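You operate a simulated robot arm through the tools that you are given. There is no shell and no other tool.

You are at the controls of a simulated two-armed robot. One attempt, no reset.

Task
Put the 8 mm eye from the top of the packing stand on the back of the packing table and the 4 mm eye on the lot card there. Take the teal lid and leave it on the green disc. Put the teal felt pad on the top of the side bench away on the top shelf of the tall rack. Put the white cloth on the third shelf from the bottom of the steel rack away on the back of the packing table. Put the small green bobbin on the lower board of the teal shelf. The order is free. Set down upright: small green bobbin.

Only the result counts: the job must be done as asked and must still hold three seconds after the hand-in. Knocking over, shifting, dropping, spilling or breaking anything else fails it. Lids that push on must go on centred and level and be pressed home; caps that screw on are set level and turned clockwise until they are tight. Flat cloth is picked up by pressing the open fingertips on it (5 to 10 N) and closing them slowly along it; thin cloth reads only 2 to 8 mm in the jaws.

Robot
Two 7-joint arms with two-finger parallel grippers on one trunk, on a base that drives. Base frame: it is fixed to the floor where the robot stands at the start and does not move with it; the origin is under the middle of the robot, x ahead of it, y to its left, z up; the surface under the hand at the start is at about z = 550. Readings come in mm, degrees, newtons and seconds.
The left shoulder is at the start at [159, 171, 1114], the right one opposite. With the tool pointing down near the work surface each hand reaches from about 100 to 860 mm from the robot's upright axis, wherever it stands, measured 20 degrees to its own side. Places, roughly: back of the packing table (32x16 cm) [-1060, 2960, 780]; eye [500, 250, 500]; green disc (10x10x1 cm) [-800, 2700, 400]; lot card [500, 250, 500]; lower board of the teal shelf [12000, 4400, 400]; small green bobbin (6x6x10 cm) [10800, 6400, 1100]; teal felt pad (9x12x7 cm) [3200, 6300, 800]; teal lid (8x8x5 cm) [-800, 3000, 500]; top shelf of the tall rack [3200, -3900, 1600]; white cloth (10x7x3 cm) [11000, 6400, 1100]. Payload 4.4 kg a hand.
The TCP of each hand is the grasp point between the finger pads, 23 mm short of the fingertips. In the tool frame z runs along the fingers and y along their closing line. Largest opening 94 mm; finger width 38, thickness 10; the body of the gripper, 54 by 96 mm, starts 39 mm behind the TCP.
Orientation is that of the tool frame in the base frame, as a unit quaternion [x, y, z, w]. With the fingers straight down and closing along the base's y, the tool's x points along the base's -x, its y along +y and its z along -z.

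Tools
- The arms move only by the tool jog_arm. It takes "left_commands", "right_commands" or both (then of equal length, played together; a hand with none holds still); each is text: rows parted by semicolons, each of 7 numbers parted by spaces: the shift along the base's x, y, z in mm, then the turn, a rotation vector about the base's x, y, z in degrees, then the finger opening in mm, from 0 to 94. In form: x y z ax ay az jaw; .... A call has 1 to 20 rows; each row is the pose to reach, as a shift and turn from the pose commanded when the call began. A row lasts 0.2 s, in which the tool goes at most 50 mm and 8.6 degrees; a call with a longer step from one row to the next is refused whole, and so is a gripper value outside its range. Where a pose cannot be reached the arm comes as near as it can. A force on the tool above 40 N (or 10 N above the force at the start of the call, whichever is more), or a blocked arm, ends the call early, and 0.2 s more pass. Each finger travels about 72 mm/s and halts on what it meets, pressing with about 35 N; the grip force reading is that of the motor and also rises with nothing between the fingers. The clock runs only during rows and for 0.2 s after the last one: add rows that repeat a pose to give the fingers time. The reply holds the time, the measured pose of the TCP, the force on the tool along the base axes, the opening and the grip force, in the units named above and with some noise, with the torque about the TCP (base axes, N m) and any sound that the robot's microphone picked up.
- Cameras (640 x 400 px; columns grow to the right, rows downward): "scene" is now at [248.7, 53.5, 1240.8]; the picture's right is [0.75, -0.67, 0.00], its down [-0.52, -0.58, -0.63] and it looks along [0.42, 0.47, -0.78] (base axes); focal length 281 px, centre (320, 200). "left" rides on the left gripper at [86, -16, -75] in its tool frame; the picture's right is [0.18, 0.98, 0.00], its down [-0.58, 0.11, -0.81] and it looks along [-0.79, 0.15, 0.59] (tool axes); focal length 243 px, centre (320, 200). "right" rides on the right gripper at [86, 16, -74] in its tool frame; the picture's right is [-0.18, 0.98, 0.00], its down [-0.58, -0.11, -0.81] and it looks along [-0.79, -0.15, 0.59] (tool axes); focal length 243 px, centre (320, 200). There is no depth. A picture from a camera that has moved, and an enlarged one, comes with that camera's place and axes in the base frame and with its lens. The place of the scene camera against the robot may be out by one fixed shift of up to 18 mm in any direction.
- grab_frame(camera): a new picture of that camera. It takes no simulated time.
- slide_trunk(by): slides the trunk up (or, below 0, down) by that many mm; the arms and the scene camera ride with it, the base frame stays. It gives what a move gives, with no picture.
- steer(legs): drives the robot by 1 to 6 legs, each [ahead, left, turn to the left] in mm, mm and degrees, along the robot's own axes; the way and the turn of a leg run together, so that a leg with both is an arc; at most 1500 mm and 180 degrees a leg. The arms and the cameras ride along, it lands a little off, and it stops where it bumps. It gives what a move gives.
- turn_head(pan, tilt): turns the head with the scene camera to pan (to the left, within 80 degrees either way) and tilt (down, from -29 to 69), counted from straight ahead of the robot. It gives what a move gives.
- inspect(camera, box): a new picture of the part [left, top, right, bottom] of that camera's present view, enlarged. It takes no simulated time.
- finish_job(): hands the job in; it is judged then, once.

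Nothing tells you exact positions but the pictures and the camera data. Unless the task says otherwise, let go and move clear before handing in.

The tools are called after "Emit:" as a command line: name --argument value ..., lists and objects as JSON in quotes. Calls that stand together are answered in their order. jog_arm: Moves the arms, as the interface text tells. Its arguments: {"type":"object","properties":{"left_commands":{"type":"string"},"right_commands":{"type":"string"}},"required":[]} The other tools are called the same way: slide_trunk (by) slides the trunk up or down; steer (legs) drives the base; turn_head (pan, tilt) turns the head that bears the scene camera; grab_frame (camera) takes a picture; inspect (camera, box) takes an enlarged picture of a part of a camera's view; finish_job () hands the job in.

At the start:

```text
clock: 0.0
left_position: [311.9, 460.6, 854.2]
left_tcp_rot: [0.0, 1.0, 0.0, 0.0]
left_force: [0.0, 0.3, -1.1]
left_torque: [0.0, 0.03, 0.0]
left_gripper_width: 94.1
left_finger_force: 0.0
right_position: [634.2, 49.4, 842.8]
right_tcp_rot: [0.001, 1.0, 0.0, 0.0]
right_force: [0.7, -0.5, -0.6]
right_torque: [0.0, -0.01, -0.05]
right_gripper_width: 94.0
right_finger_force: 0.0
trunk travel left (down, up): [-130.0, 258.0]
robot x, y, heading: [-2.1, 1.2, 0.2]
head pan, tilt: [48.3, 51.1]
```

scene: 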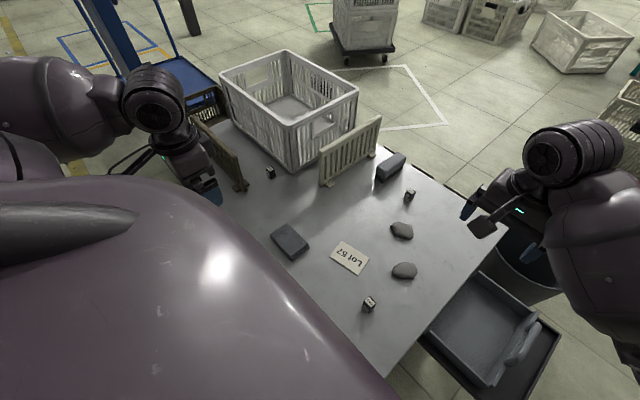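
right: 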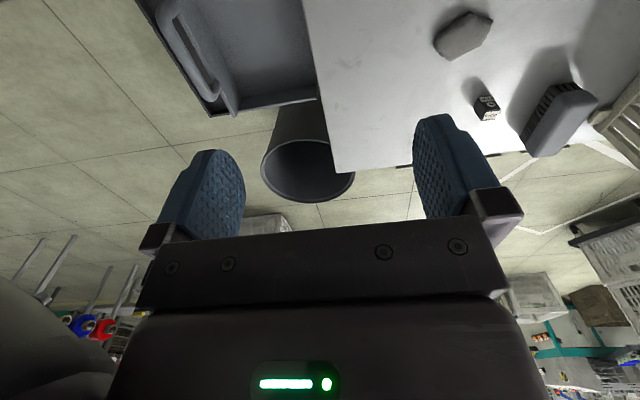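
left: 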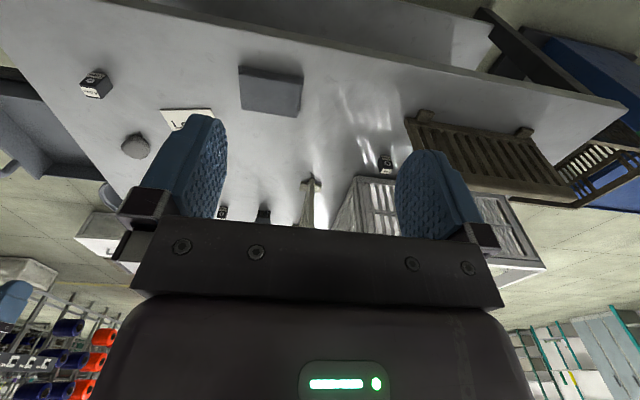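

I see a table in front of me with a lot card, several small dark blocks (probably the "eyes", labelled with sizes), a crate and some stones. I will look closer at them first.

Emit:
inspect --camera "scene" --box '[230, 140, 350, 215]'

Emit:
inspect --camera "scene" --box '[320, 240, 440, 315]'

Emit:
inspect --camera "scene" --box '[350, 140, 470, 215]'

Emit:
inspect --camera "scene" --box '[260, 200, 420, 300]'

Emit:
inspect --camera "left" --box '[60, 50, 220, 150]'

Emit:
inspect --camera "right" --box '[430, 60, 590, 160]'

```text
5.33 times, centred on (290, 178) of scene
camera zoom: at [248.7, 53.5, 1240.8], right [0.75, -0.67, 0.0], down [-0.52, -0.58, -0.63], along [0.42, 0.47, -0.78], focal length 1500 px, centre (480, 320)
```

zoom: 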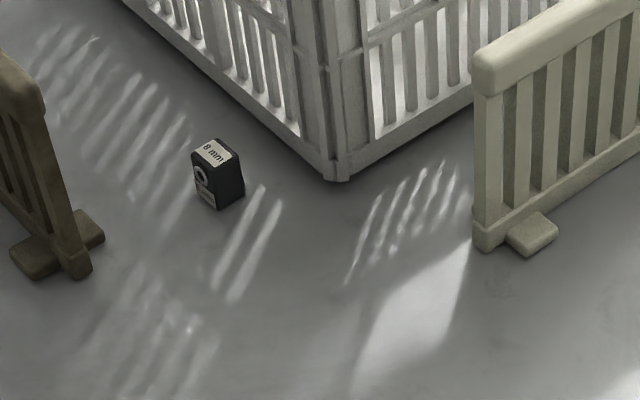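

```text
5.33 times, centred on (380, 278) of scene
camera zoom: at [248.7, 53.5, 1240.8], right [0.75, -0.67, 0.0], down [-0.52, -0.58, -0.63], along [0.42, 0.47, -0.78], focal length 1500 px, centre (0, -213)
```

zoom: 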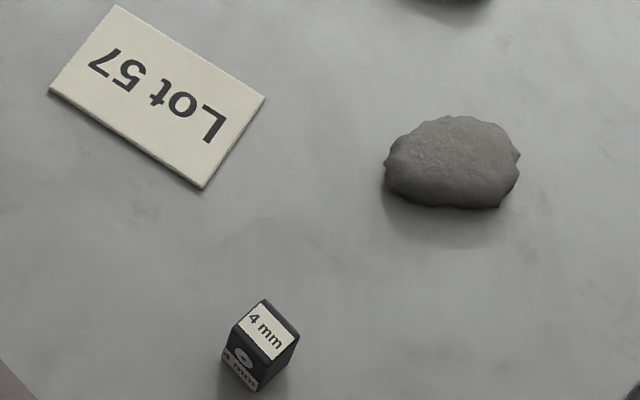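

```text
5.33 times, centred on (410, 178) of scene
camera zoom: at [248.7, 53.5, 1240.8], right [0.75, -0.67, 0.0], down [-0.52, -0.58, -0.63], along [0.42, 0.47, -0.78], focal length 1500 px, centre (-160, 320)
```

zoom: 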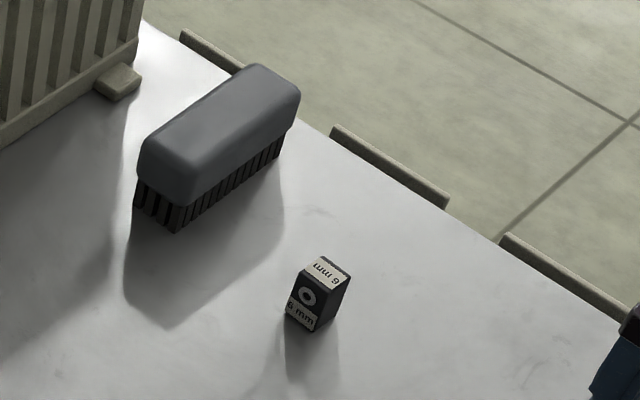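

```text
4.00 times, centred on (340, 250) of scene
camera zoom: at [248.7, 53.5, 1240.8], right [0.75, -0.67, 0.0], down [-0.52, -0.58, -0.63], along [0.42, 0.47, -0.78], focal length 1125 px, centre (240, 0)
```

zoom: 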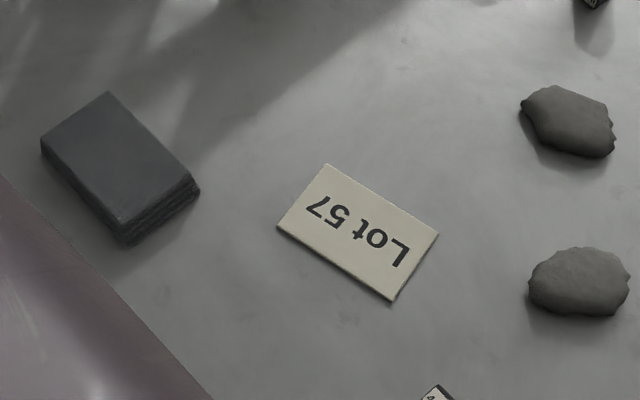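

```text
4.00 times, centred on (140, 100) of left
camera zoom: at [225.2, 444.5, 927.4], right [-0.18, 0.98, 0.0], down [0.58, 0.11, 0.81], along [0.79, 0.15, -0.59], focal length 970 px, centre (1040, 600)
```

zoom: 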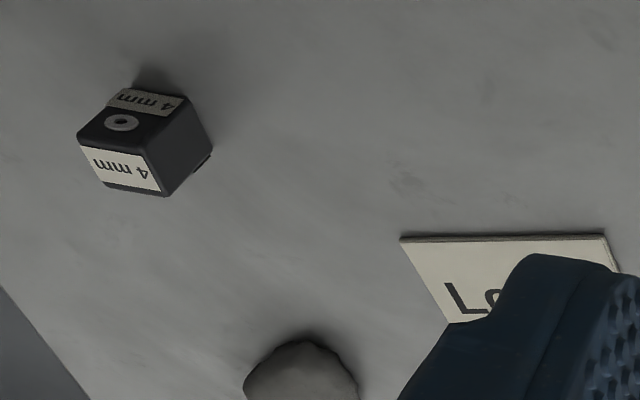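

```text
4.00 times, centred on (510, 110) of right
camera zoom: at [547.2, 65.4, 916.9], right [0.18, 0.98, 0.0], down [0.58, -0.11, 0.81], along [0.79, -0.15, -0.59], focal length 970 px, centre (-440, 560)
```

zoom: 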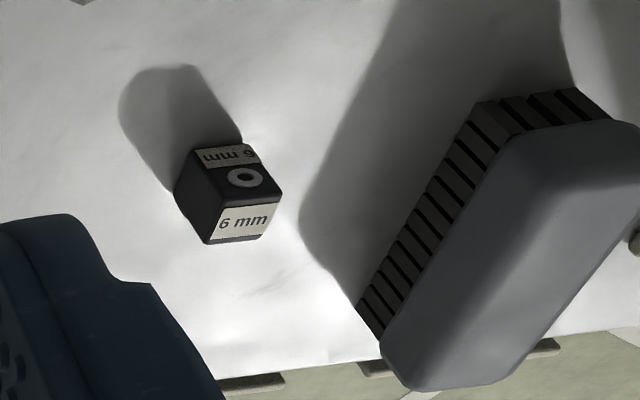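

I take the three eyes to be the small dark blocks marked 4, 6 and 8 mm, with the 4 mm near (490, 148), the 8 mm near (569, 666) and the lot card near (543, 266). I'll check the 8 mm eye from the left hand camera and look around the hall.

Emit:
inspect --camera "left" --box '[330, 110, 490, 210]'

Emit:
inspect --camera "scene" --box '[170, 60, 410, 210]'

Emit:
turn_head --pan 78 --tilt 15

Emit:
grab_frame --camera "scene"

Emit:
turn_head --pan 20 --tilt 15

Emit:
grab_frame --camera "scene"

Emit:
turn_head --pan -40 --tilt 15

Emit:
grab_frame --camera "scene"

Emit:
turn_head --pan -79 --tilt 15

Emit:
grab_frame --camera "scene"

```text
4.00 times, centred on (410, 160) of left
camera zoom: at [225.2, 444.5, 927.4], right [-0.18, 0.98, 0.0], down [0.58, 0.11, 0.81], along [0.79, 0.15, -0.59], focal length 970 px, centre (-40, 360)
```

zoom: 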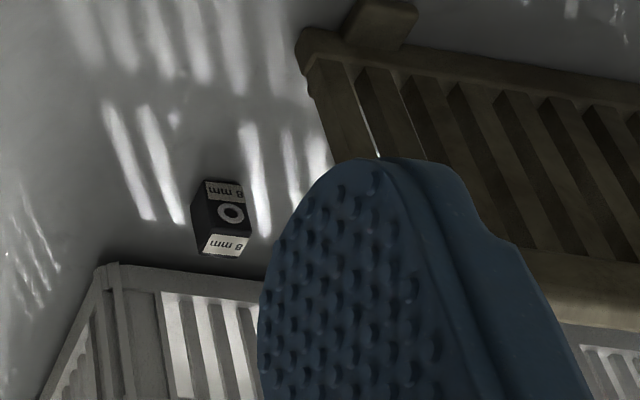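

```text
2.67 times, centred on (290, 135) of scene
camera zoom: at [248.7, 53.5, 1240.8], right [0.75, -0.67, 0.0], down [-0.52, -0.58, -0.63], along [0.42, 0.47, -0.78], focal length 750 px, centre (400, 373)
```

zoom: 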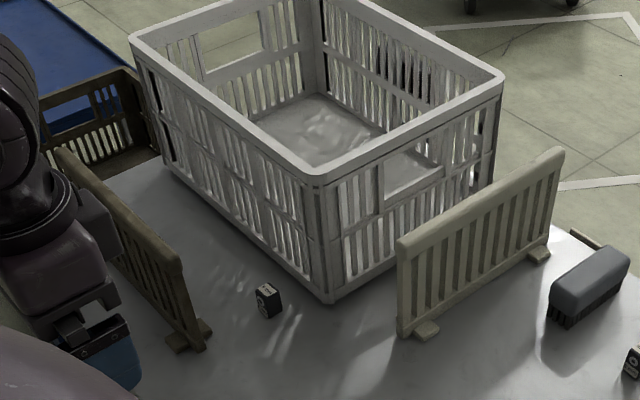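

```text
clock: 1.0
left_position: [311.4, 460.1, 853.4]
left_tcp_rot: [-0.001, 1.0, 0.0, 0.001]
left_force: [-0.2, -0.6, 0.0]
left_torque: [0.01, 0.03, 0.0]
left_gripper_width: 94.1
left_finger_force: 0.1
right_position: [634.1, 48.4, 841.3]
right_tcp_rot: [0.0, 1.0, 0.0, 0.0]
right_force: [0.3, 0.1, 0.2]
right_torque: [0.02, 0.03, 0.04]
right_gripper_width: 93.8
right_finger_force: 0.0
trunk travel left (down, up): [-130.0, 258.0]
robot x, y, heading: [-1.1, -1.6, -0.1]
head pan, tilt: [78.0, 15.0]
```

```text
taken
camera scene: at [217.6, 88.1, 1295.9], right [0.98, -0.21, 0.0], down [-0.05, -0.25, -0.97], along [0.2, 0.94, -0.26], focal length 281 px, centre (320, 200)
```

scene: 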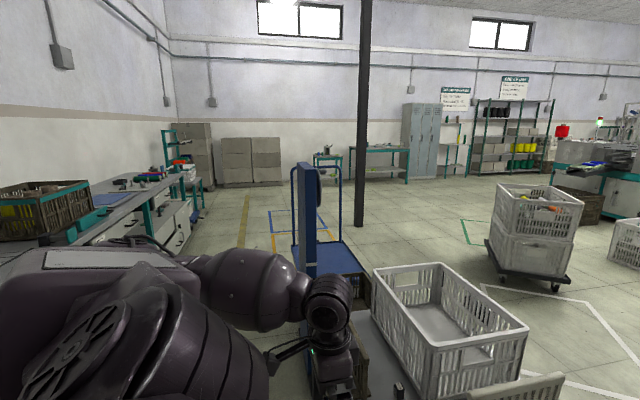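

```text
clock: 2.3
left_position: [311.1, 461.0, 853.3]
left_tcp_rot: [0.0, 1.0, 0.0, 0.0]
left_force: [0.3, 0.3, -0.1]
left_torque: [0.02, 0.01, -0.01]
left_gripper_width: 93.9
left_finger_force: 0.1
right_position: [633.9, 48.8, 841.9]
right_tcp_rot: [0.001, 1.0, 0.0, 0.0]
right_force: [-0.5, -0.9, 0.0]
right_torque: [-0.05, 0.04, 0.01]
right_gripper_width: 94.1
right_finger_force: 0.0
trunk travel left (down, up): [-130.0, 258.0]
robot x, y, heading: [0.8, -1.3, -0.1]
head pan, tilt: [20.0, 15.0]
```

```text
taken
camera scene: at [285.8, 28.8, 1296.0], right [0.34, -0.94, 0.0], down [-0.24, -0.09, -0.97], along [0.91, 0.33, -0.26], focal length 281 px, centre (320, 200)
```

scene: 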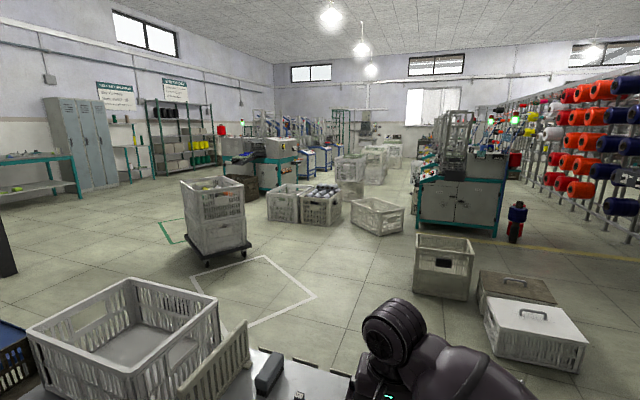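

```text
clock: 3.6
left_position: [310.6, 460.1, 852.4]
left_tcp_rot: [0.0, 1.0, 0.0, -0.001]
left_force: [0.2, -0.2, -0.3]
left_torque: [0.02, -0.02, 0.01]
left_gripper_width: 93.9
left_finger_force: 0.0
right_position: [634.4, 48.7, 842.3]
right_tcp_rot: [0.001, 1.0, 0.001, 0.0]
right_force: [0.2, -0.6, -0.7]
right_torque: [-0.01, -0.01, -0.01]
right_gripper_width: 93.9
right_finger_force: 0.1
trunk travel left (down, up): [-130.0, 258.0]
robot x, y, heading: [-1.1, 1.6, -0.0]
head pan, tilt: [-40.0, 15.0]
```

```text
taken
camera scene: at [269.7, -63.2, 1296.0], right [-0.64, -0.77, 0.0], down [-0.2, 0.17, -0.97], along [0.74, -0.62, -0.26], focal length 281 px, centre (320, 200)
```

scene: 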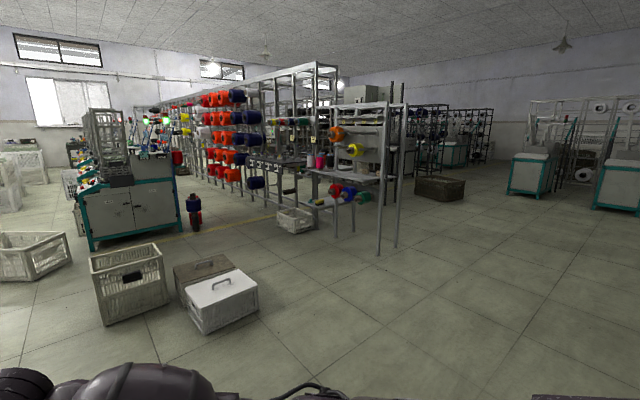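

```text
clock: 4.6
left_position: [311.8, 461.4, 854.0]
left_tcp_rot: [-0.001, 1.0, 0.0, 0.0]
left_force: [-0.1, 0.4, -0.1]
left_torque: [0.01, 0.01, 0.01]
left_gripper_width: 93.9
left_finger_force: 0.0
right_position: [633.7, 49.0, 842.6]
right_tcp_rot: [0.0, 1.0, 0.0, 0.0]
right_force: [0.1, -0.2, -0.5]
right_torque: [-0.02, 0.01, 0.0]
right_gripper_width: 93.9
right_finger_force: 0.1
trunk travel left (down, up): [-130.0, 258.0]
robot x, y, heading: [0.8, 0.1, -0.2]
head pan, tilt: [-79.0, 15.0]
```

```text
taken
camera scene: at [216.0, -94.9, 1296.0], right [-0.98, -0.19, 0.0], down [-0.05, 0.25, -0.97], along [0.19, -0.95, -0.26], focal length 281 px, centre (320, 200)
```

scene: 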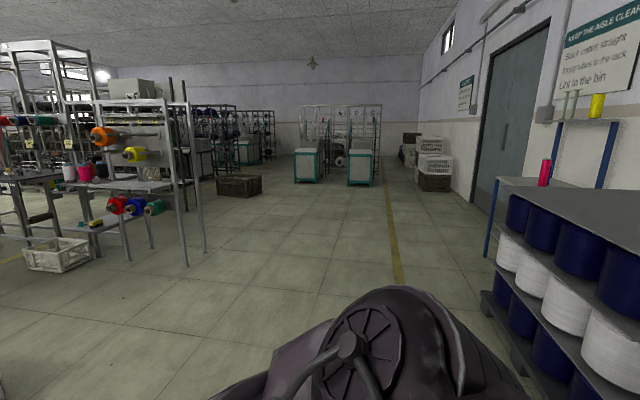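

The hall layout agrees with the place list, and the crate and a fence flank the 8 mm eye. I move both hands over their eyes at a safe height and look with the hand cameras.

Emit:
turn_head --pan 40 --tilt 48

Emit:
jog_arm --left_commands "31 25 -7 0 0 2.5 94; 62 50 -14 0 0 5 94; 93 75 -20 0 0 7.5 94; 124 100 -27 0 0 10 94; 155 125 -34 0 0 12.5 94; 186 150 -40 0 0 15 94; 217 175 -47 0 0 17.5 94; 248 200 -54 0 0 20 94; 248 200 -54 0 0 20 94" --right_commands "-19 12 -15 0 0 0 94; -38 25 -30 0 0 0 94; -56 37 -46 0 0 0 94; -75 49 -61 0 0 0 94; -94 61 -76 0 0 0 94; -113 74 -92 0 0 0 94; -131 86 -107 0 0 0 94; -150 98 -122 0 0 0 94; -150 98 -122 0 0 0 94"

Emit:
grab_frame --camera "scene"

Emit:
grab_frame --camera "left"

Emit:
grab_frame --camera "right"

```text
clock: 6.6
left_position: [311.1, 460.4, 854.1]
left_tcp_rot: [0.0, 1.0, 0.0, 0.0]
left_force: [0.8, -0.2, -0.2]
left_torque: [-0.03, 0.0, 0.01]
left_gripper_width: 93.9
left_finger_force: 0.1
right_position: [633.5, 48.5, 842.3]
right_tcp_rot: [-0.001, 1.0, 0.001, 0.0]
right_force: [-0.5, -0.4, 0.4]
right_torque: [-0.02, 0.05, 0.01]
right_gripper_width: 93.9
right_finger_force: 0.1
trunk travel left (down, up): [-130.0, 258.0]
robot x, y, heading: [0.1, 1.3, 0.3]
head pan, tilt: [40.0, 48.0]
```

```text
clock: 8.8
left_position: [561.7, 659.8, 801.6]
left_tcp_rot: [-0.175, 0.985, 0.0, 0.001]
left_force: [-0.1, -0.5, 0.0]
left_torque: [-0.02, 0.04, 0.0]
left_gripper_width: 94.1
left_finger_force: 0.1
right_position: [521.3, 118.4, 722.9]
right_tcp_rot: [0.029, 0.999, -0.012, 0.018]
right_force: [-0.7, 0.1, -0.8]
right_torque: [-0.03, -0.02, -0.02]
right_gripper_width: 93.9
right_finger_force: 0.1
trunk travel left (down, up): [-130.0, 258.0]
robot x, y, heading: [-2.8, -1.3, 0.1]
head pan, tilt: [40.0, 48.0]
stopped in row 9 (right hand): the arm was blocked; the commanded pose is now the measured one
```

```text
taken
camera scene: at [258.8, 47.0, 1244.9], right [0.64, -0.77, 0.0], down [-0.57, -0.48, -0.67], along [0.51, 0.43, -0.74], focal length 281 px, centre (320, 200)
```

scene: 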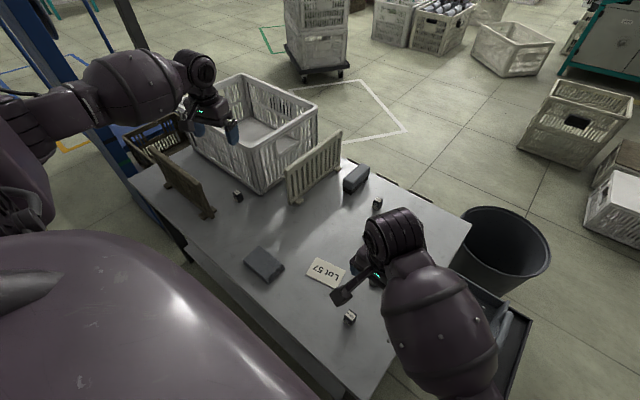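

```text
taken
camera left: at [485.4, 615.8, 876.7], right [-0.51, 0.86, 0.0], down [0.51, 0.3, 0.81], along [0.69, 0.41, -0.59], focal length 243 px, centre (320, 200)
```

left: 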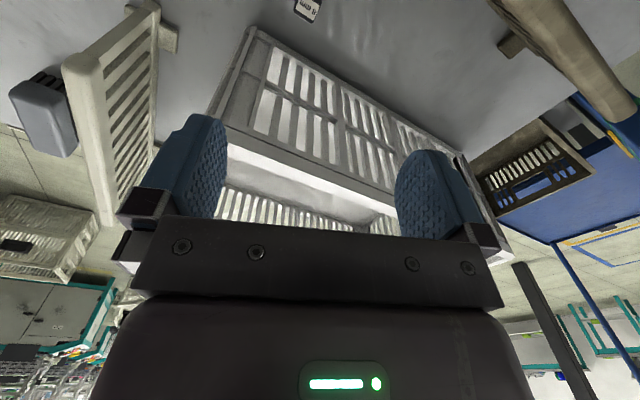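

```text
taken
camera right: at [432.0, 141.0, 793.7], right [0.24, 0.97, -0.02], down [0.54, -0.12, 0.83], along [0.8, -0.21, -0.56], focal length 243 px, centre (320, 200)
```

right: 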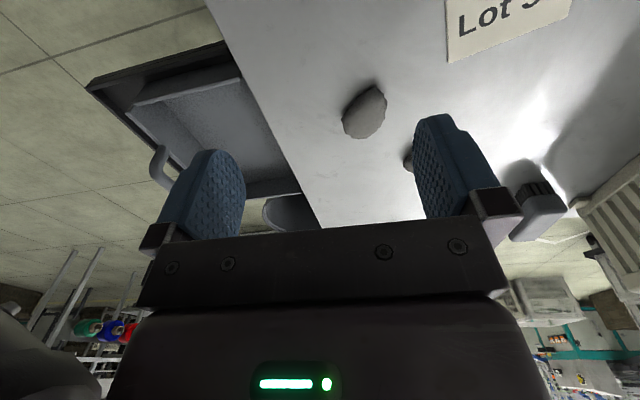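

The right arm ran out of room there, so the left hand will handle the 4 mm eye. I pull the right hand away to the right and bring the left hand over the 4 mm eye.

Emit:
jog_arm --left_commands "-6 -45 5 0 0 -1.8 94; -12 -90 10 0 0 -3.6 94; -19 -135 10 0 0 -5.4 94; -25 -180 10 0 0 -7.2 94; -31 -225 10 0 0 -9 94; -38 -270 0 0 0 -11 94; -45 -315 -10 0 0 -13 94; -52 -360 -25 0 0 -15 94; -58 -405 -45 0 0 -17 94; -64 -450 -65 0 0 -19 94; -71 -485 -85 0 0 -20 94; -75 -513 -105 0 0 -20 94; -75 -513 -105 0 0 -20 94" --right_commands "15 -40 20 0 0 0 94; 30 -80 40 0 0 0 94; 45 -120 60 0 0 0 94; 60 -160 80 0 0 0 94; 75 -200 100 0 0 0 94; 80 -240 120 0 0 0 94; 80 -280 125 0 0 0 94; 80 -300 125 0 0 0 94; 80 -300 125 0 0 0 94; 80 -300 125 0 0 0 94; 80 -300 125 0 0 0 94; 80 -300 125 0 0 0 94; 80 -300 125 0 0 0 94"

Emit:
grab_frame --camera "scene"

Emit:
grab_frame --camera "left"

```text
clock: 11.6
left_position: [485.6, 147.9, 700.8]
left_tcp_rot: [-0.001, 1.0, -0.001, 0.0]
left_force: [0.3, 0.0, -0.2]
left_torque: [0.01, 0.01, 0.0]
left_gripper_width: 94.1
left_finger_force: 0.0
right_position: [595.0, -178.7, 849.4]
right_tcp_rot: [0.024, 1.0, -0.009, 0.018]
right_force: [0.0, -0.1, -0.3]
right_torque: [0.03, 0.0, 0.0]
right_gripper_width: 94.0
right_finger_force: 0.0
trunk travel left (down, up): [-130.0, 258.0]
robot x, y, heading: [-1.3, -1.9, 0.0]
head pan, tilt: [40.0, 48.0]
```

```text
taken
camera scene: at [258.2, 47.5, 1245.1], right [0.64, -0.77, 0.0], down [-0.57, -0.48, -0.67], along [0.51, 0.43, -0.74], focal length 281 px, centre (320, 200)
```

scene: 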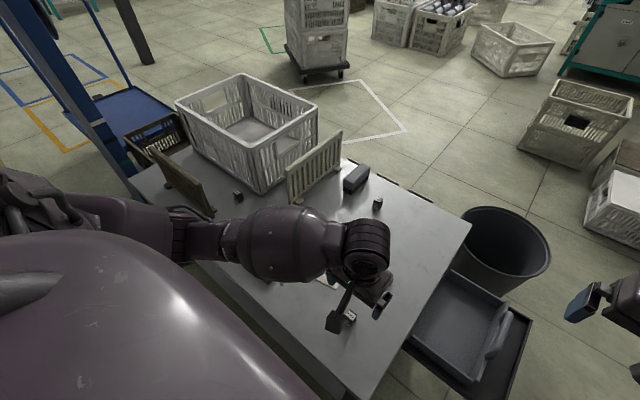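

```text
taken
camera left: at [399.0, 131.6, 774.5], right [-0.19, 0.98, 0.0], down [0.58, 0.11, 0.81], along [0.79, 0.15, -0.59], focal length 243 px, centre (320, 200)
```

left: 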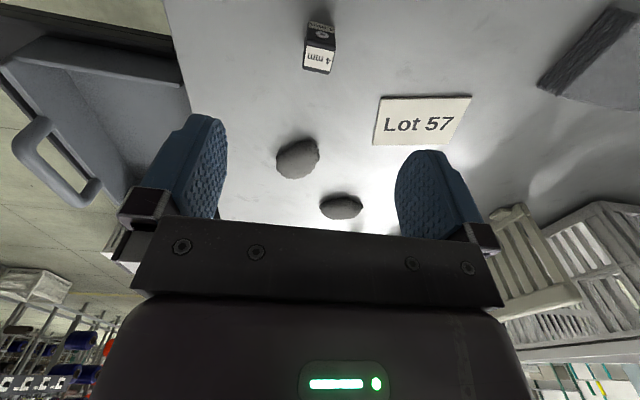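

The 4 mm eye is now between the fingers in the left camera's view. I zoom in to get its position and turn.

Emit:
inspect --camera "left" --box '[272, 10, 368, 70]'

Emit:
inspect --camera "left" --box '[360, 80, 488, 160]'

```text
6.67 times, centred on (320, 40) of left
camera zoom: at [399.0, 131.6, 774.5], right [-0.19, 0.98, 0.0], down [0.58, 0.11, 0.81], along [0.79, 0.15, -0.59], focal length 1618 px, centre (320, 1267)
```

zoom: 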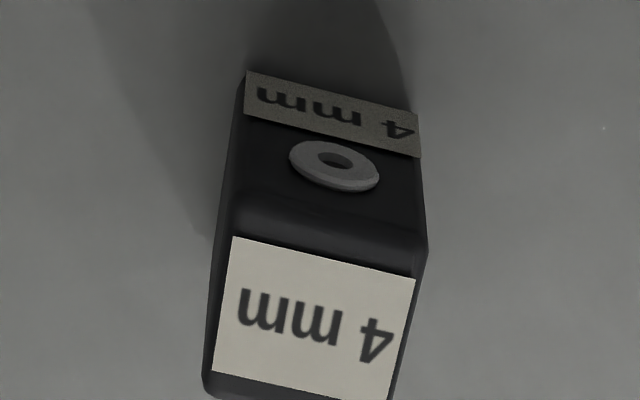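

```text
5.00 times, centred on (424, 120) of left
camera zoom: at [399.0, 131.6, 774.5], right [-0.19, 0.98, 0.0], down [0.58, 0.11, 0.81], along [0.79, 0.15, -0.59], focal length 1213 px, centre (-200, 600)
```

zoom: 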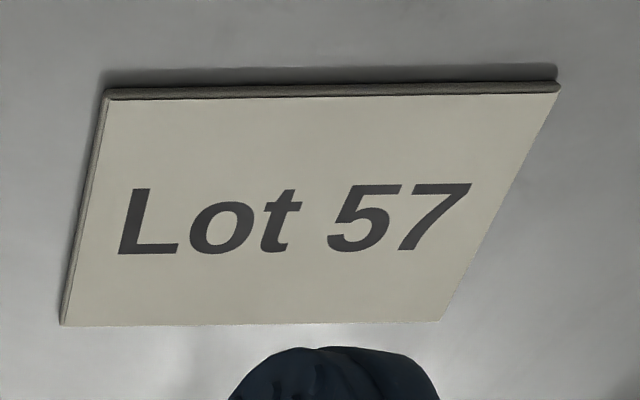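

The 4 mm eye measures about 21 x 20 x 38 mm, centred near (480.5, 146.5) and square to the axes. I lower the left hand over it and close.

Emit:
jog_arm --left_commands "-5 -1.5 -30 0 0 0 60; -5 -1.5 -60 0 0 0 60; -5 -1.5 -90 0 0 0 60; -5 -1.5 -110 0 0 0 60; -5 -1.5 -121 0 0 0 60; -5 -1.5 -121 0 0 0 60"

Emit:
grab_frame --camera "left"

```text
clock: 13.0
left_position: [481.7, 145.0, 577.2]
left_tcp_rot: [-0.001, 1.0, 0.0, 0.0]
left_force: [-0.4, 0.3, 0.5]
left_torque: [0.04, 0.03, 0.02]
left_gripper_width: 60.0
left_finger_force: 0.0
right_position: [593.4, -179.0, 849.2]
right_tcp_rot: [0.024, 1.0, -0.009, 0.016]
right_force: [-0.8, -0.5, 0.0]
right_torque: [-0.03, 0.0, -0.01]
right_gripper_width: 93.9
right_finger_force: 0.0
trunk travel left (down, up): [-130.0, 258.0]
robot x, y, heading: [0.2, 0.9, -0.0]
head pan, tilt: [40.0, 48.0]
```

```text
taken
camera left: at [394.3, 129.2, 650.7], right [-0.19, 0.98, 0.0], down [0.58, 0.11, 0.81], along [0.79, 0.15, -0.59], focal length 243 px, centre (320, 200)
```

left: 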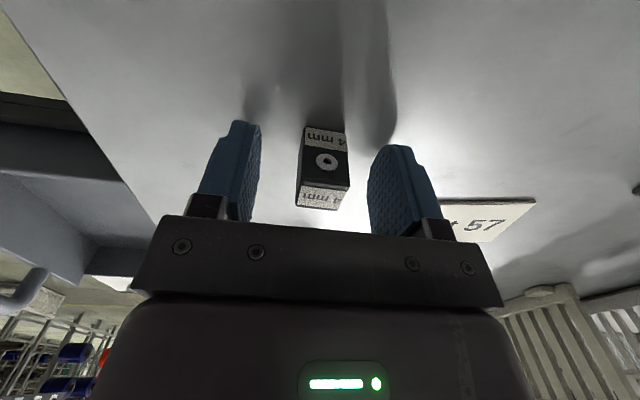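

The eye sits between the pads, roughly centred. I close on it and lift a little to check.

Emit:
jog_arm --left_commands "0 2 0 0 0 0 45; 0 2 0 0 0 0 30; 0 2 0 0 0 0 10; 0 2 0 0 0 0 10; 0 2 0 0 0 0 10; 0 2 20 0 0 0 10; 0 2 50 0 0 0 10; 0 2 50 0 0 0 10"

Emit:
grab_frame --camera "left"

```text
clock: 14.8
left_position: [480.5, 147.8, 626.9]
left_tcp_rot: [0.0, 1.0, 0.0, -0.001]
left_force: [0.1, -0.1, 0.4]
left_torque: [0.0, -0.01, 0.03]
left_gripper_width: 10.0
left_finger_force: 0.1
right_position: [595.5, -177.7, 849.1]
right_tcp_rot: [0.024, 1.0, -0.009, 0.016]
right_force: [-0.6, 0.1, 0.5]
right_torque: [-0.02, 0.03, 0.01]
right_gripper_width: 94.0
right_finger_force: 0.0
trunk travel left (down, up): [-130.0, 258.0]
robot x, y, heading: [0.5, -0.9, -0.1]
head pan, tilt: [40.0, 48.0]
```

```text
taken
camera left: at [394.6, 132.0, 700.9], right [-0.19, 0.98, 0.0], down [0.58, 0.11, 0.81], along [0.79, 0.15, -0.59], focal length 243 px, centre (320, 200)
```

left: 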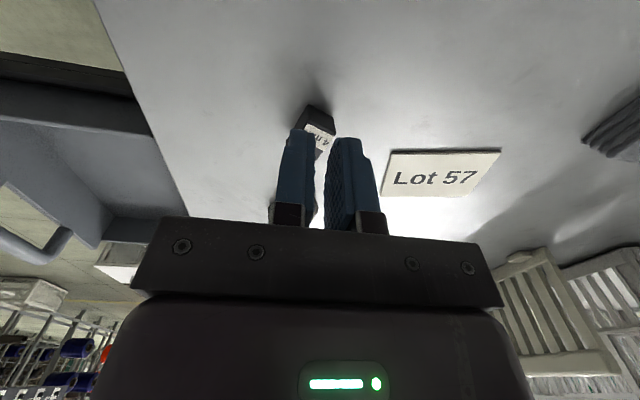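

The fingers closed past the eye without catching it. I open and look closely at where it is now.

Emit:
inspect --camera "left" --box '[256, 80, 384, 160]'

Emit:
inspect --camera "scene" --box '[270, 240, 430, 340]'

Emit:
jog_arm --left_commands "0 0 20 0 0 0 50; 0 0 50 0 0 0 80; 0 0 75 0 0 0 94; 0 0 75 0 0 0 94"

Emit:
grab_frame --camera "left"

```text
5.00 times, centred on (320, 120) of left
camera zoom: at [394.6, 132.0, 700.9], right [-0.19, 0.98, 0.0], down [0.58, 0.11, 0.81], along [0.79, 0.15, -0.59], focal length 1213 px, centre (320, 600)
```

zoom: 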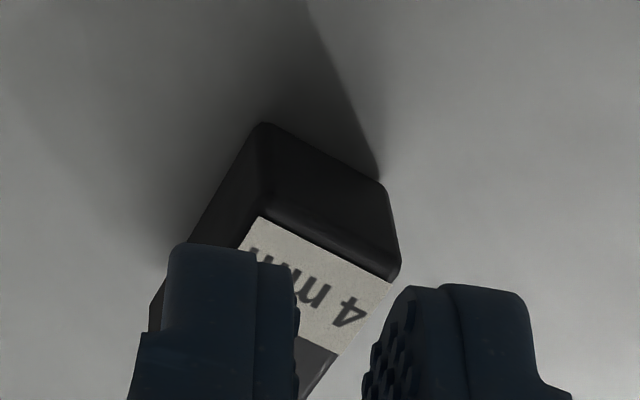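

```text
4.00 times, centred on (350, 290) of scene
camera zoom: at [258.5, 47.4, 1244.9], right [0.64, -0.77, 0.0], down [-0.57, -0.48, -0.67], along [0.51, 0.43, -0.74], focal length 1125 px, centre (200, -160)
```

zoom: 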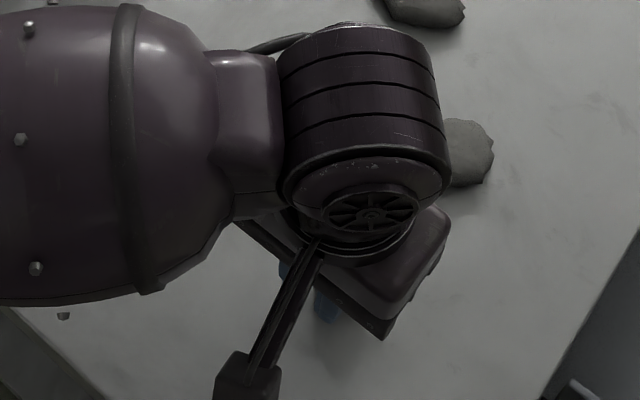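

```text
clock: 15.8
left_position: [481.4, 149.5, 701.6]
left_tcp_rot: [-0.001, 1.0, 0.0, 0.0]
left_force: [-0.6, -0.3, -0.4]
left_torque: [-0.01, -0.01, -0.01]
left_gripper_width: 94.0
left_finger_force: 0.1
right_position: [595.2, -179.1, 849.2]
right_tcp_rot: [0.025, 1.0, -0.009, 0.016]
right_force: [0.5, -0.9, 0.3]
right_torque: [0.0, 0.0, 0.02]
right_gripper_width: 94.1
right_finger_force: 0.1
trunk travel left (down, up): [-130.0, 258.0]
robot x, y, heading: [-1.7, 2.9, -0.0]
head pan, tilt: [40.0, 48.0]
```

```text
taken
camera left: at [394.8, 133.9, 776.4], right [-0.19, 0.98, 0.0], down [0.58, 0.11, 0.81], along [0.79, 0.15, -0.59], focal length 243 px, centre (320, 200)
```

left: 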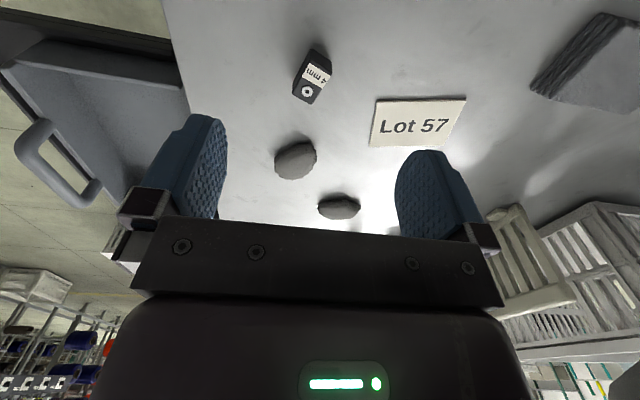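

The eye has toppled onto its back, its marked face up and its long side now along x. I take an enlarged view to measure it again before a more careful grip.

Emit:
inspect --camera "left" --box '[264, 40, 360, 100]'

Emit:
inspect --camera "left" --box '[280, 40, 344, 120]'

```text
6.67 times, centred on (312, 70) of left
camera zoom: at [394.8, 133.9, 776.4], right [-0.19, 0.98, 0.0], down [0.58, 0.11, 0.81], along [0.79, 0.15, -0.59], focal length 1618 px, centre (373, 1067)
```

zoom: 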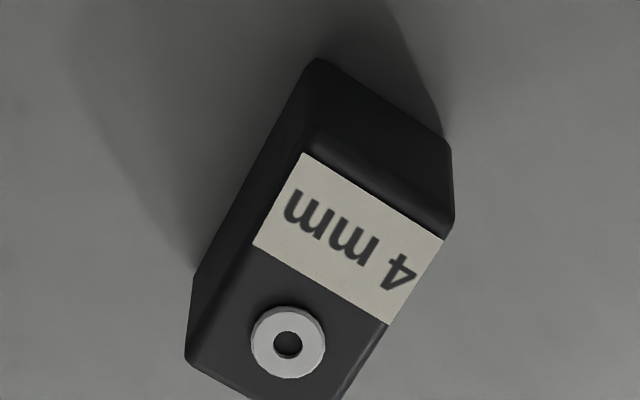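

```text
5.00 times, centred on (312, 80) of left
camera zoom: at [394.8, 133.9, 776.4], right [-0.19, 0.98, 0.0], down [0.58, 0.11, 0.81], along [0.79, 0.15, -0.59], focal length 1213 px, centre (360, 800)
```

zoom: 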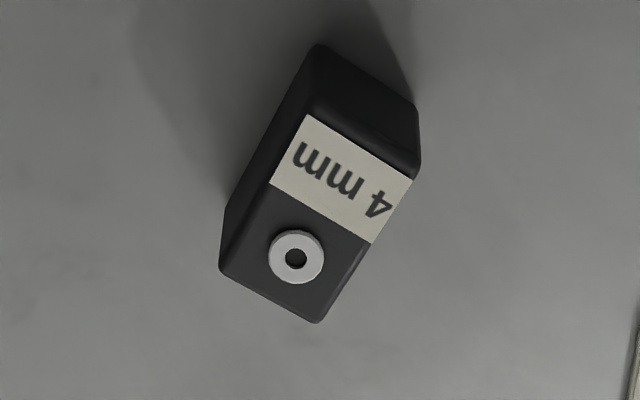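

The lying eye is centred near (507, 147) with its long side turned about 19° to the right. I line the left hand up with that and go down in two steps, checking the picture.

Emit:
jog_arm --left_commands "5 0 -15 0 0 -5 94; 12 -1 -35 0 0 -10 80; 20 -2 -55 0 0 -15 60; 26 -2 -75 0 0 -19 50; 26 -2 -90 0 0 -19 50; 26 -2 -90 0 0 -19 50"

Emit:
grab_frame --camera "left"

```text
clock: 17.2
left_position: [506.5, 147.2, 611.5]
left_tcp_rot: [0.165, 0.986, 0.0, 0.0]
left_force: [0.7, 0.2, 0.0]
left_torque: [-0.01, -0.03, 0.03]
left_gripper_width: 50.0
left_finger_force: 0.1
right_position: [594.5, -178.6, 848.9]
right_tcp_rot: [0.024, 1.0, -0.009, 0.015]
right_force: [-0.1, -1.0, 0.8]
right_torque: [0.03, 0.0, -0.03]
right_gripper_width: 93.9
right_finger_force: 0.1
trunk travel left (down, up): [-130.0, 258.0]
robot x, y, heading: [-0.1, 2.4, 0.1]
head pan, tilt: [40.0, 48.0]
```

```text
taken
camera left: at [419.6, 159.5, 684.7], right [0.15, 0.99, 0.0], down [0.59, -0.09, 0.81], along [0.8, -0.12, -0.59], focal length 243 px, centre (320, 200)
```

left: 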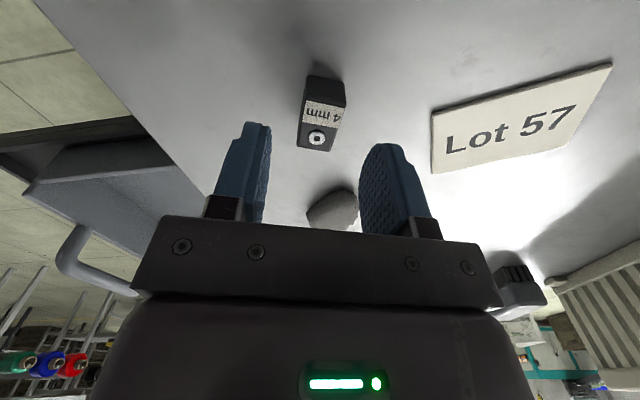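

The eye is aligned with the fingers' closing line. I go down to about 577 and close fully without lifting, to read the width.

Emit:
jog_arm --left_commands "0 0 -15 0 0 0 50; 0 0 -28 0 0 0 50; 0 0 -35 0 0 0 50; 0 0 -35 0 0 0 50"

Emit:
grab_frame --camera "left"

Emit:
jog_arm --left_commands "0 0 0 0 0 0 40; 0 0 0 0 0 0 30; 0 0 0 0 0 0 20; 0 0 0 0 0 0 10; 0 0 0 0 0 0 5; 0 0 0 0 0 0 5"

Emit:
grab_frame --camera "left"

```text
clock: 18.2
left_position: [507.3, 145.5, 576.3]
left_tcp_rot: [0.164, 0.986, 0.0, 0.0]
left_force: [-0.7, 0.0, 0.1]
left_torque: [0.0, 0.0, 0.01]
left_gripper_width: 50.1
left_finger_force: 0.1
right_position: [594.8, -177.8, 849.2]
right_tcp_rot: [0.024, 1.0, -0.008, 0.016]
right_force: [0.4, -0.5, 0.4]
right_torque: [-0.01, 0.03, 0.01]
right_gripper_width: 94.2
right_finger_force: 0.1
trunk travel left (down, up): [-130.0, 258.0]
robot x, y, heading: [-1.2, 0.7, 0.1]
head pan, tilt: [40.0, 48.0]
```

```text
taken
camera left: at [419.6, 159.3, 650.3], right [0.14, 0.99, 0.0], down [0.59, -0.09, 0.81], along [0.8, -0.12, -0.59], focal length 243 px, centre (320, 200)
```

left: 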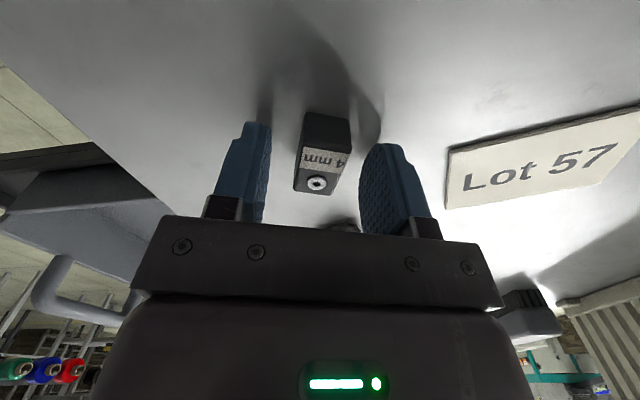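

```text
clock: 19.6
left_position: [507.7, 146.0, 577.0]
left_tcp_rot: [0.165, 0.986, 0.0, 0.0]
left_force: [0.5, -0.3, 0.5]
left_torque: [0.03, 0.01, -0.02]
left_gripper_width: 21.0
left_finger_force: 34.8
right_position: [594.7, -178.6, 849.2]
right_tcp_rot: [0.025, 1.0, -0.009, 0.015]
right_force: [0.3, 0.3, 0.6]
right_torque: [-0.03, -0.04, -0.01]
right_gripper_width: 94.3
right_finger_force: 0.0
trunk travel left (down, up): [-130.0, 258.0]
robot x, y, heading: [0.6, -1.3, -0.2]
head pan, tilt: [40.0, 48.0]
```

```text
taken
camera left: at [419.7, 159.4, 650.4], right [0.14, 0.99, 0.0], down [0.59, -0.09, 0.81], along [0.8, -0.12, -0.59], focal length 243 px, centre (320, 200)
```

left: 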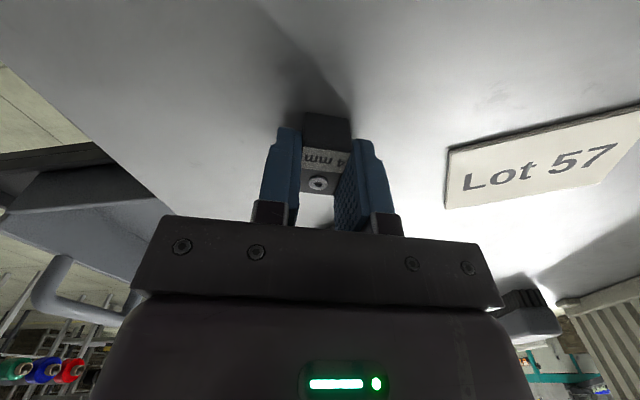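

The eye is gripped at 21.0 mm with 35 N. I lift slowly and check it stays held.

Emit:
jog_arm --left_commands "0 0 3 0 0 0 5; 0 0 8 0 0 0 5; 0 0 16 0 0 0 5; 0 0 26 0 0 0 5; 0 0 38 0 0 0 5; 0 0 50 0 0 0 5; 0 0 50 0 0 0 5"

Emit:
grab_frame --camera "left"

```text
clock: 21.2
left_position: [507.6, 145.5, 626.5]
left_tcp_rot: [0.165, 0.986, -0.002, -0.001]
left_force: [-0.6, -0.6, -1.6]
left_torque: [0.01, -0.02, -0.01]
left_gripper_width: 21.0
left_finger_force: 35.2
right_position: [595.5, -177.6, 849.0]
right_tcp_rot: [0.025, 1.0, -0.009, 0.015]
right_force: [-0.1, -0.3, 0.9]
right_torque: [0.01, 0.0, 0.0]
right_gripper_width: 94.1
right_finger_force: 0.0
trunk travel left (down, up): [-130.0, 258.0]
robot x, y, heading: [1.5, -1.1, 0.0]
head pan, tilt: [40.0, 48.0]
```

```text
taken
camera left: at [420.2, 159.4, 700.4], right [0.14, 0.99, 0.0], down [0.59, -0.09, 0.81], along [0.8, -0.12, -0.59], focal length 243 px, centre (320, 200)
```

left: 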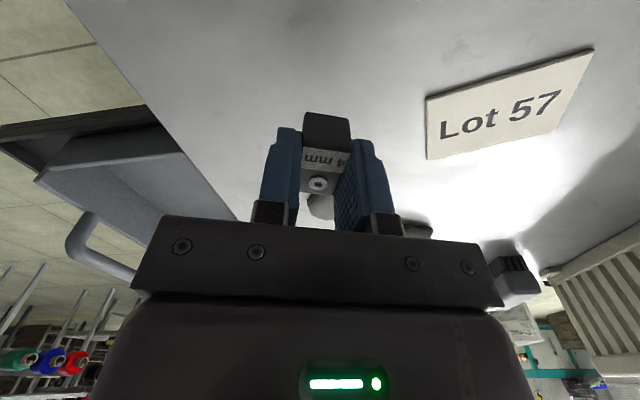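

The 4 mm eye is held securely. I carry it over the lot card, centred near (542, 267), and look before lowering.

Emit:
jog_arm --left_commands "5 20 5 0 0 3 5; 12 45 5 0 0 7 5; 20 75 5 0 0 12 5; 28 100 5 0 0 16 5; 34 121 0 0 0 19 5; 34 121 0 0 0 19 5; 34 121 -15 0 0 19 5; 34 121 -15 0 0 19 5"

Emit:
grab_frame --camera "left"

Emit:
grab_frame --camera "scene"

```text
clock: 23.0
left_position: [540.6, 266.9, 612.3]
left_tcp_rot: [0.0, 1.0, 0.0, 0.0]
left_force: [0.3, -0.3, 0.4]
left_torque: [0.0, -0.01, 0.01]
left_gripper_width: 20.9
left_finger_force: 34.6
right_position: [594.1, -178.5, 848.7]
right_tcp_rot: [0.024, 1.0, -0.009, 0.016]
right_force: [-0.7, -0.2, 0.0]
right_torque: [-0.02, -0.04, 0.0]
right_gripper_width: 94.1
right_finger_force: 0.1
trunk travel left (down, up): [-130.0, 258.0]
robot x, y, heading: [3.5, -0.8, -0.1]
head pan, tilt: [40.0, 48.0]
```

```text
taken
camera left: at [454.2, 252.0, 686.3], right [-0.18, 0.98, 0.0], down [0.58, 0.11, 0.81], along [0.79, 0.15, -0.59], focal length 243 px, centre (320, 200)
```

left: 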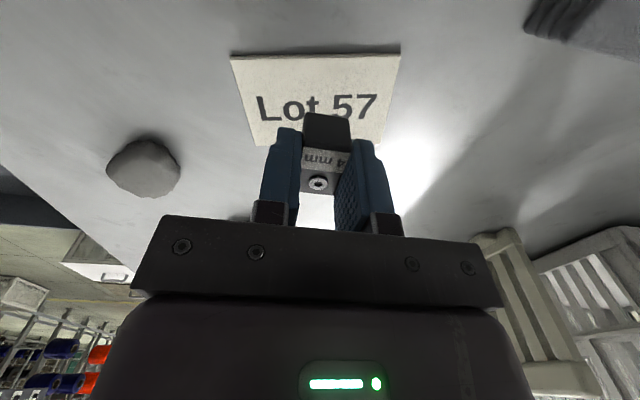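

```text
taken
camera scene: at [258.3, 47.5, 1245.0], right [0.64, -0.77, 0.0], down [-0.57, -0.48, -0.67], along [0.51, 0.43, -0.74], focal length 281 px, centre (320, 200)
```

scene: 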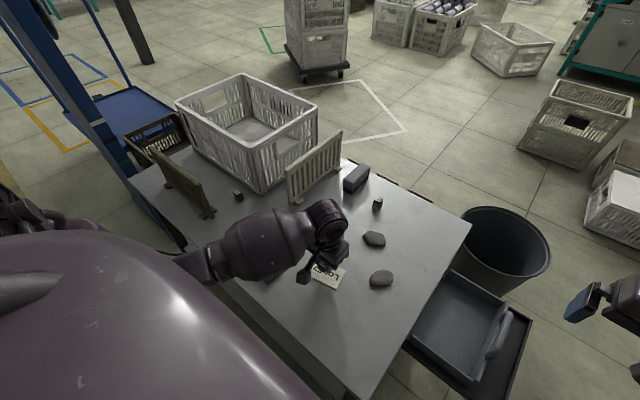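

The eye hangs over the middle of the card. I lower it slowly until it touches, then open.

Emit:
jog_arm --left_commands "0 0 -10 0 0 0 5; 0 0 -20 0 0 0 5; 0 0 -27 0 0 0 5; 0 0 -30 0 0 0 5; 0 0 -31 0 0 0 5; 0 0 -31 0 0 0 5"

Emit:
inspect --camera "left" --box '[220, 60, 420, 185]'

```text
clock: 24.4
left_position: [541.3, 266.9, 580.1]
left_tcp_rot: [-0.001, 1.0, -0.001, 0.0]
left_force: [0.5, 0.2, -0.2]
left_torque: [0.01, -0.04, -0.01]
left_gripper_width: 20.9
left_finger_force: 34.5
right_position: [595.7, -178.1, 849.2]
right_tcp_rot: [0.025, 1.0, -0.009, 0.015]
right_force: [0.1, 0.4, -0.3]
right_torque: [0.0, 0.0, 0.01]
right_gripper_width: 93.8
right_finger_force: 0.1
trunk travel left (down, up): [-130.0, 258.0]
robot x, y, heading: [-2.8, 2.2, -0.1]
head pan, tilt: [40.0, 48.0]
```

```text
3.20 times, centred on (320, 122) of left
camera zoom: at [454.1, 251.4, 654.3], right [-0.19, 0.98, 0.0], down [0.58, 0.11, 0.81], along [0.79, 0.15, -0.59], focal length 776 px, centre (320, 448)
```

zoom: 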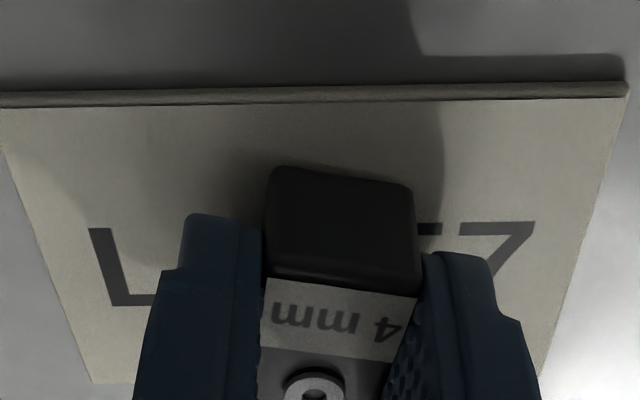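

The eye is just above or touching the card. I ease down another couple of millimetres and release slowly.

Emit:
jog_arm --left_commands "0 0 -1 0 0 0 5; 0 0 -2 0 0 0 5; 0 0 -2 0 0 0 5"

Emit:
jog_arm --left_commands "0 0 0 0 0 0 22; 0 0 0 0 0 0 25; 0 0 0 0 0 0 32; 0 0 0 0 0 0 42; 0 0 0 0 0 0 50; 0 0 15 0 0 0 50; 0 0 40 0 0 0 60; 0 0 80 0 0 0 70; 0 0 80 0 0 0 70"

Emit:
grab_frame --camera "left"

```text
clock: 25.2
left_position: [540.5, 267.9, 578.8]
left_tcp_rot: [-0.001, 1.0, 0.0, 0.001]
left_force: [-0.9, -0.2, 5.6]
left_torque: [0.0, 0.03, 0.04]
left_gripper_width: 20.9
left_finger_force: 35.2
right_position: [595.0, -178.5, 849.1]
right_tcp_rot: [0.025, 1.0, -0.009, 0.017]
right_force: [0.1, -0.1, -0.1]
right_torque: [0.0, 0.01, 0.01]
right_gripper_width: 94.0
right_finger_force: 0.1
trunk travel left (down, up): [-130.0, 258.0]
robot x, y, heading: [1.2, -1.6, 0.0]
head pan, tilt: [40.0, 48.0]
```

```text
clock: 27.2
left_position: [539.8, 268.6, 657.5]
left_tcp_rot: [-0.002, 1.0, 0.0, -0.001]
left_force: [0.9, -0.3, -0.5]
left_torque: [0.01, -0.02, -0.03]
left_gripper_width: 70.0
left_finger_force: 0.1
right_position: [594.8, -177.8, 848.9]
right_tcp_rot: [0.025, 1.0, -0.009, 0.015]
right_force: [0.7, 0.2, 0.4]
right_torque: [-0.01, -0.04, 0.01]
right_gripper_width: 94.1
right_finger_force: 0.0
trunk travel left (down, up): [-130.0, 258.0]
robot x, y, heading: [1.0, 1.8, -0.1]
head pan, tilt: [40.0, 48.0]
```

```text
taken
camera left: at [452.6, 252.2, 731.4], right [-0.19, 0.98, 0.0], down [0.58, 0.11, 0.81], along [0.79, 0.15, -0.59], focal length 243 px, centre (320, 200)
```

left: 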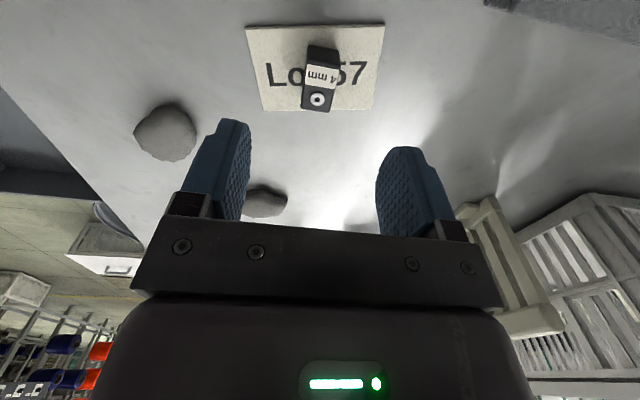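

The 4 mm eye now rests in the middle of the lot card. Next I raise the left hand and move it over the 8 mm eye between fence and crate.

Emit:
jog_arm --left_commands "0 0 45 0 0 0 70; 0 10 90 0 0 2 70; 0 40 130 0 0 4 70; 0 80 150 0 0 6 70; 0 125 155 0 0 8 70; 0 170 155 0 0 10 70; 0 215 155 0 0 12 70; 0 260 155 0 0 14 70; -2 300 150 0 0 16 70; -4 345 140 0 0 18 70; -5 386 132 0 0 20 70; -5 386 132 0 0 20 70"

Emit:
grab_frame --camera "left"

Emit:
inspect --camera "scene" --box '[80, 20, 400, 220]'

```text
clock: 29.8
left_position: [536.5, 655.3, 790.8]
left_tcp_rot: [-0.174, 0.985, -0.001, 0.0]
left_force: [-0.4, 0.0, -0.2]
left_torque: [0.02, 0.01, -0.01]
left_gripper_width: 70.2
left_finger_force: 0.1
right_position: [595.0, -178.0, 848.6]
right_tcp_rot: [0.024, 1.0, -0.009, 0.015]
right_force: [0.5, -0.2, -0.8]
right_torque: [-0.03, 0.01, 0.01]
right_gripper_width: 94.1
right_finger_force: 0.1
trunk travel left (down, up): [-130.0, 258.0]
robot x, y, heading: [2.0, -0.0, 0.1]
head pan, tilt: [40.0, 48.0]
```

```text
taken
camera left: at [459.8, 609.6, 865.2], right [-0.51, 0.86, 0.0], down [0.51, 0.3, 0.81], along [0.69, 0.41, -0.59], focal length 243 px, centre (320, 200)
```

left: 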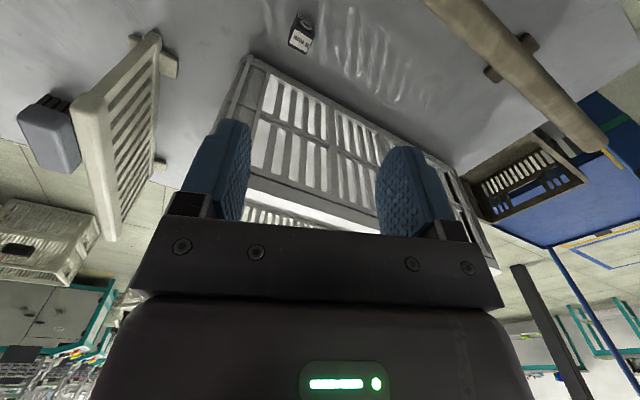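

```text
2.00 times, centred on (240, 120) of scene
camera zoom: at [258.3, 47.4, 1245.0], right [0.64, -0.77, 0.0], down [-0.57, -0.48, -0.67], along [0.51, 0.43, -0.74], focal length 562 px, centre (480, 360)
```

zoom: 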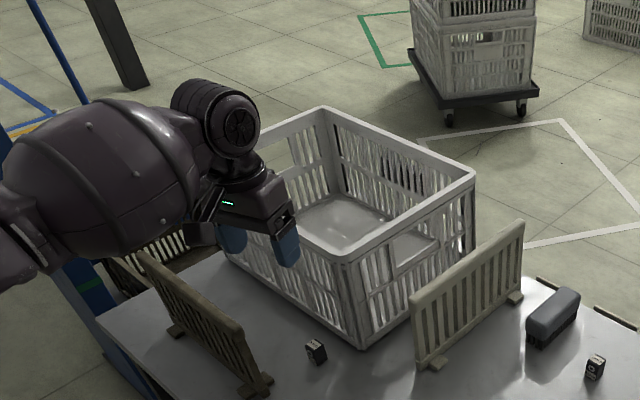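

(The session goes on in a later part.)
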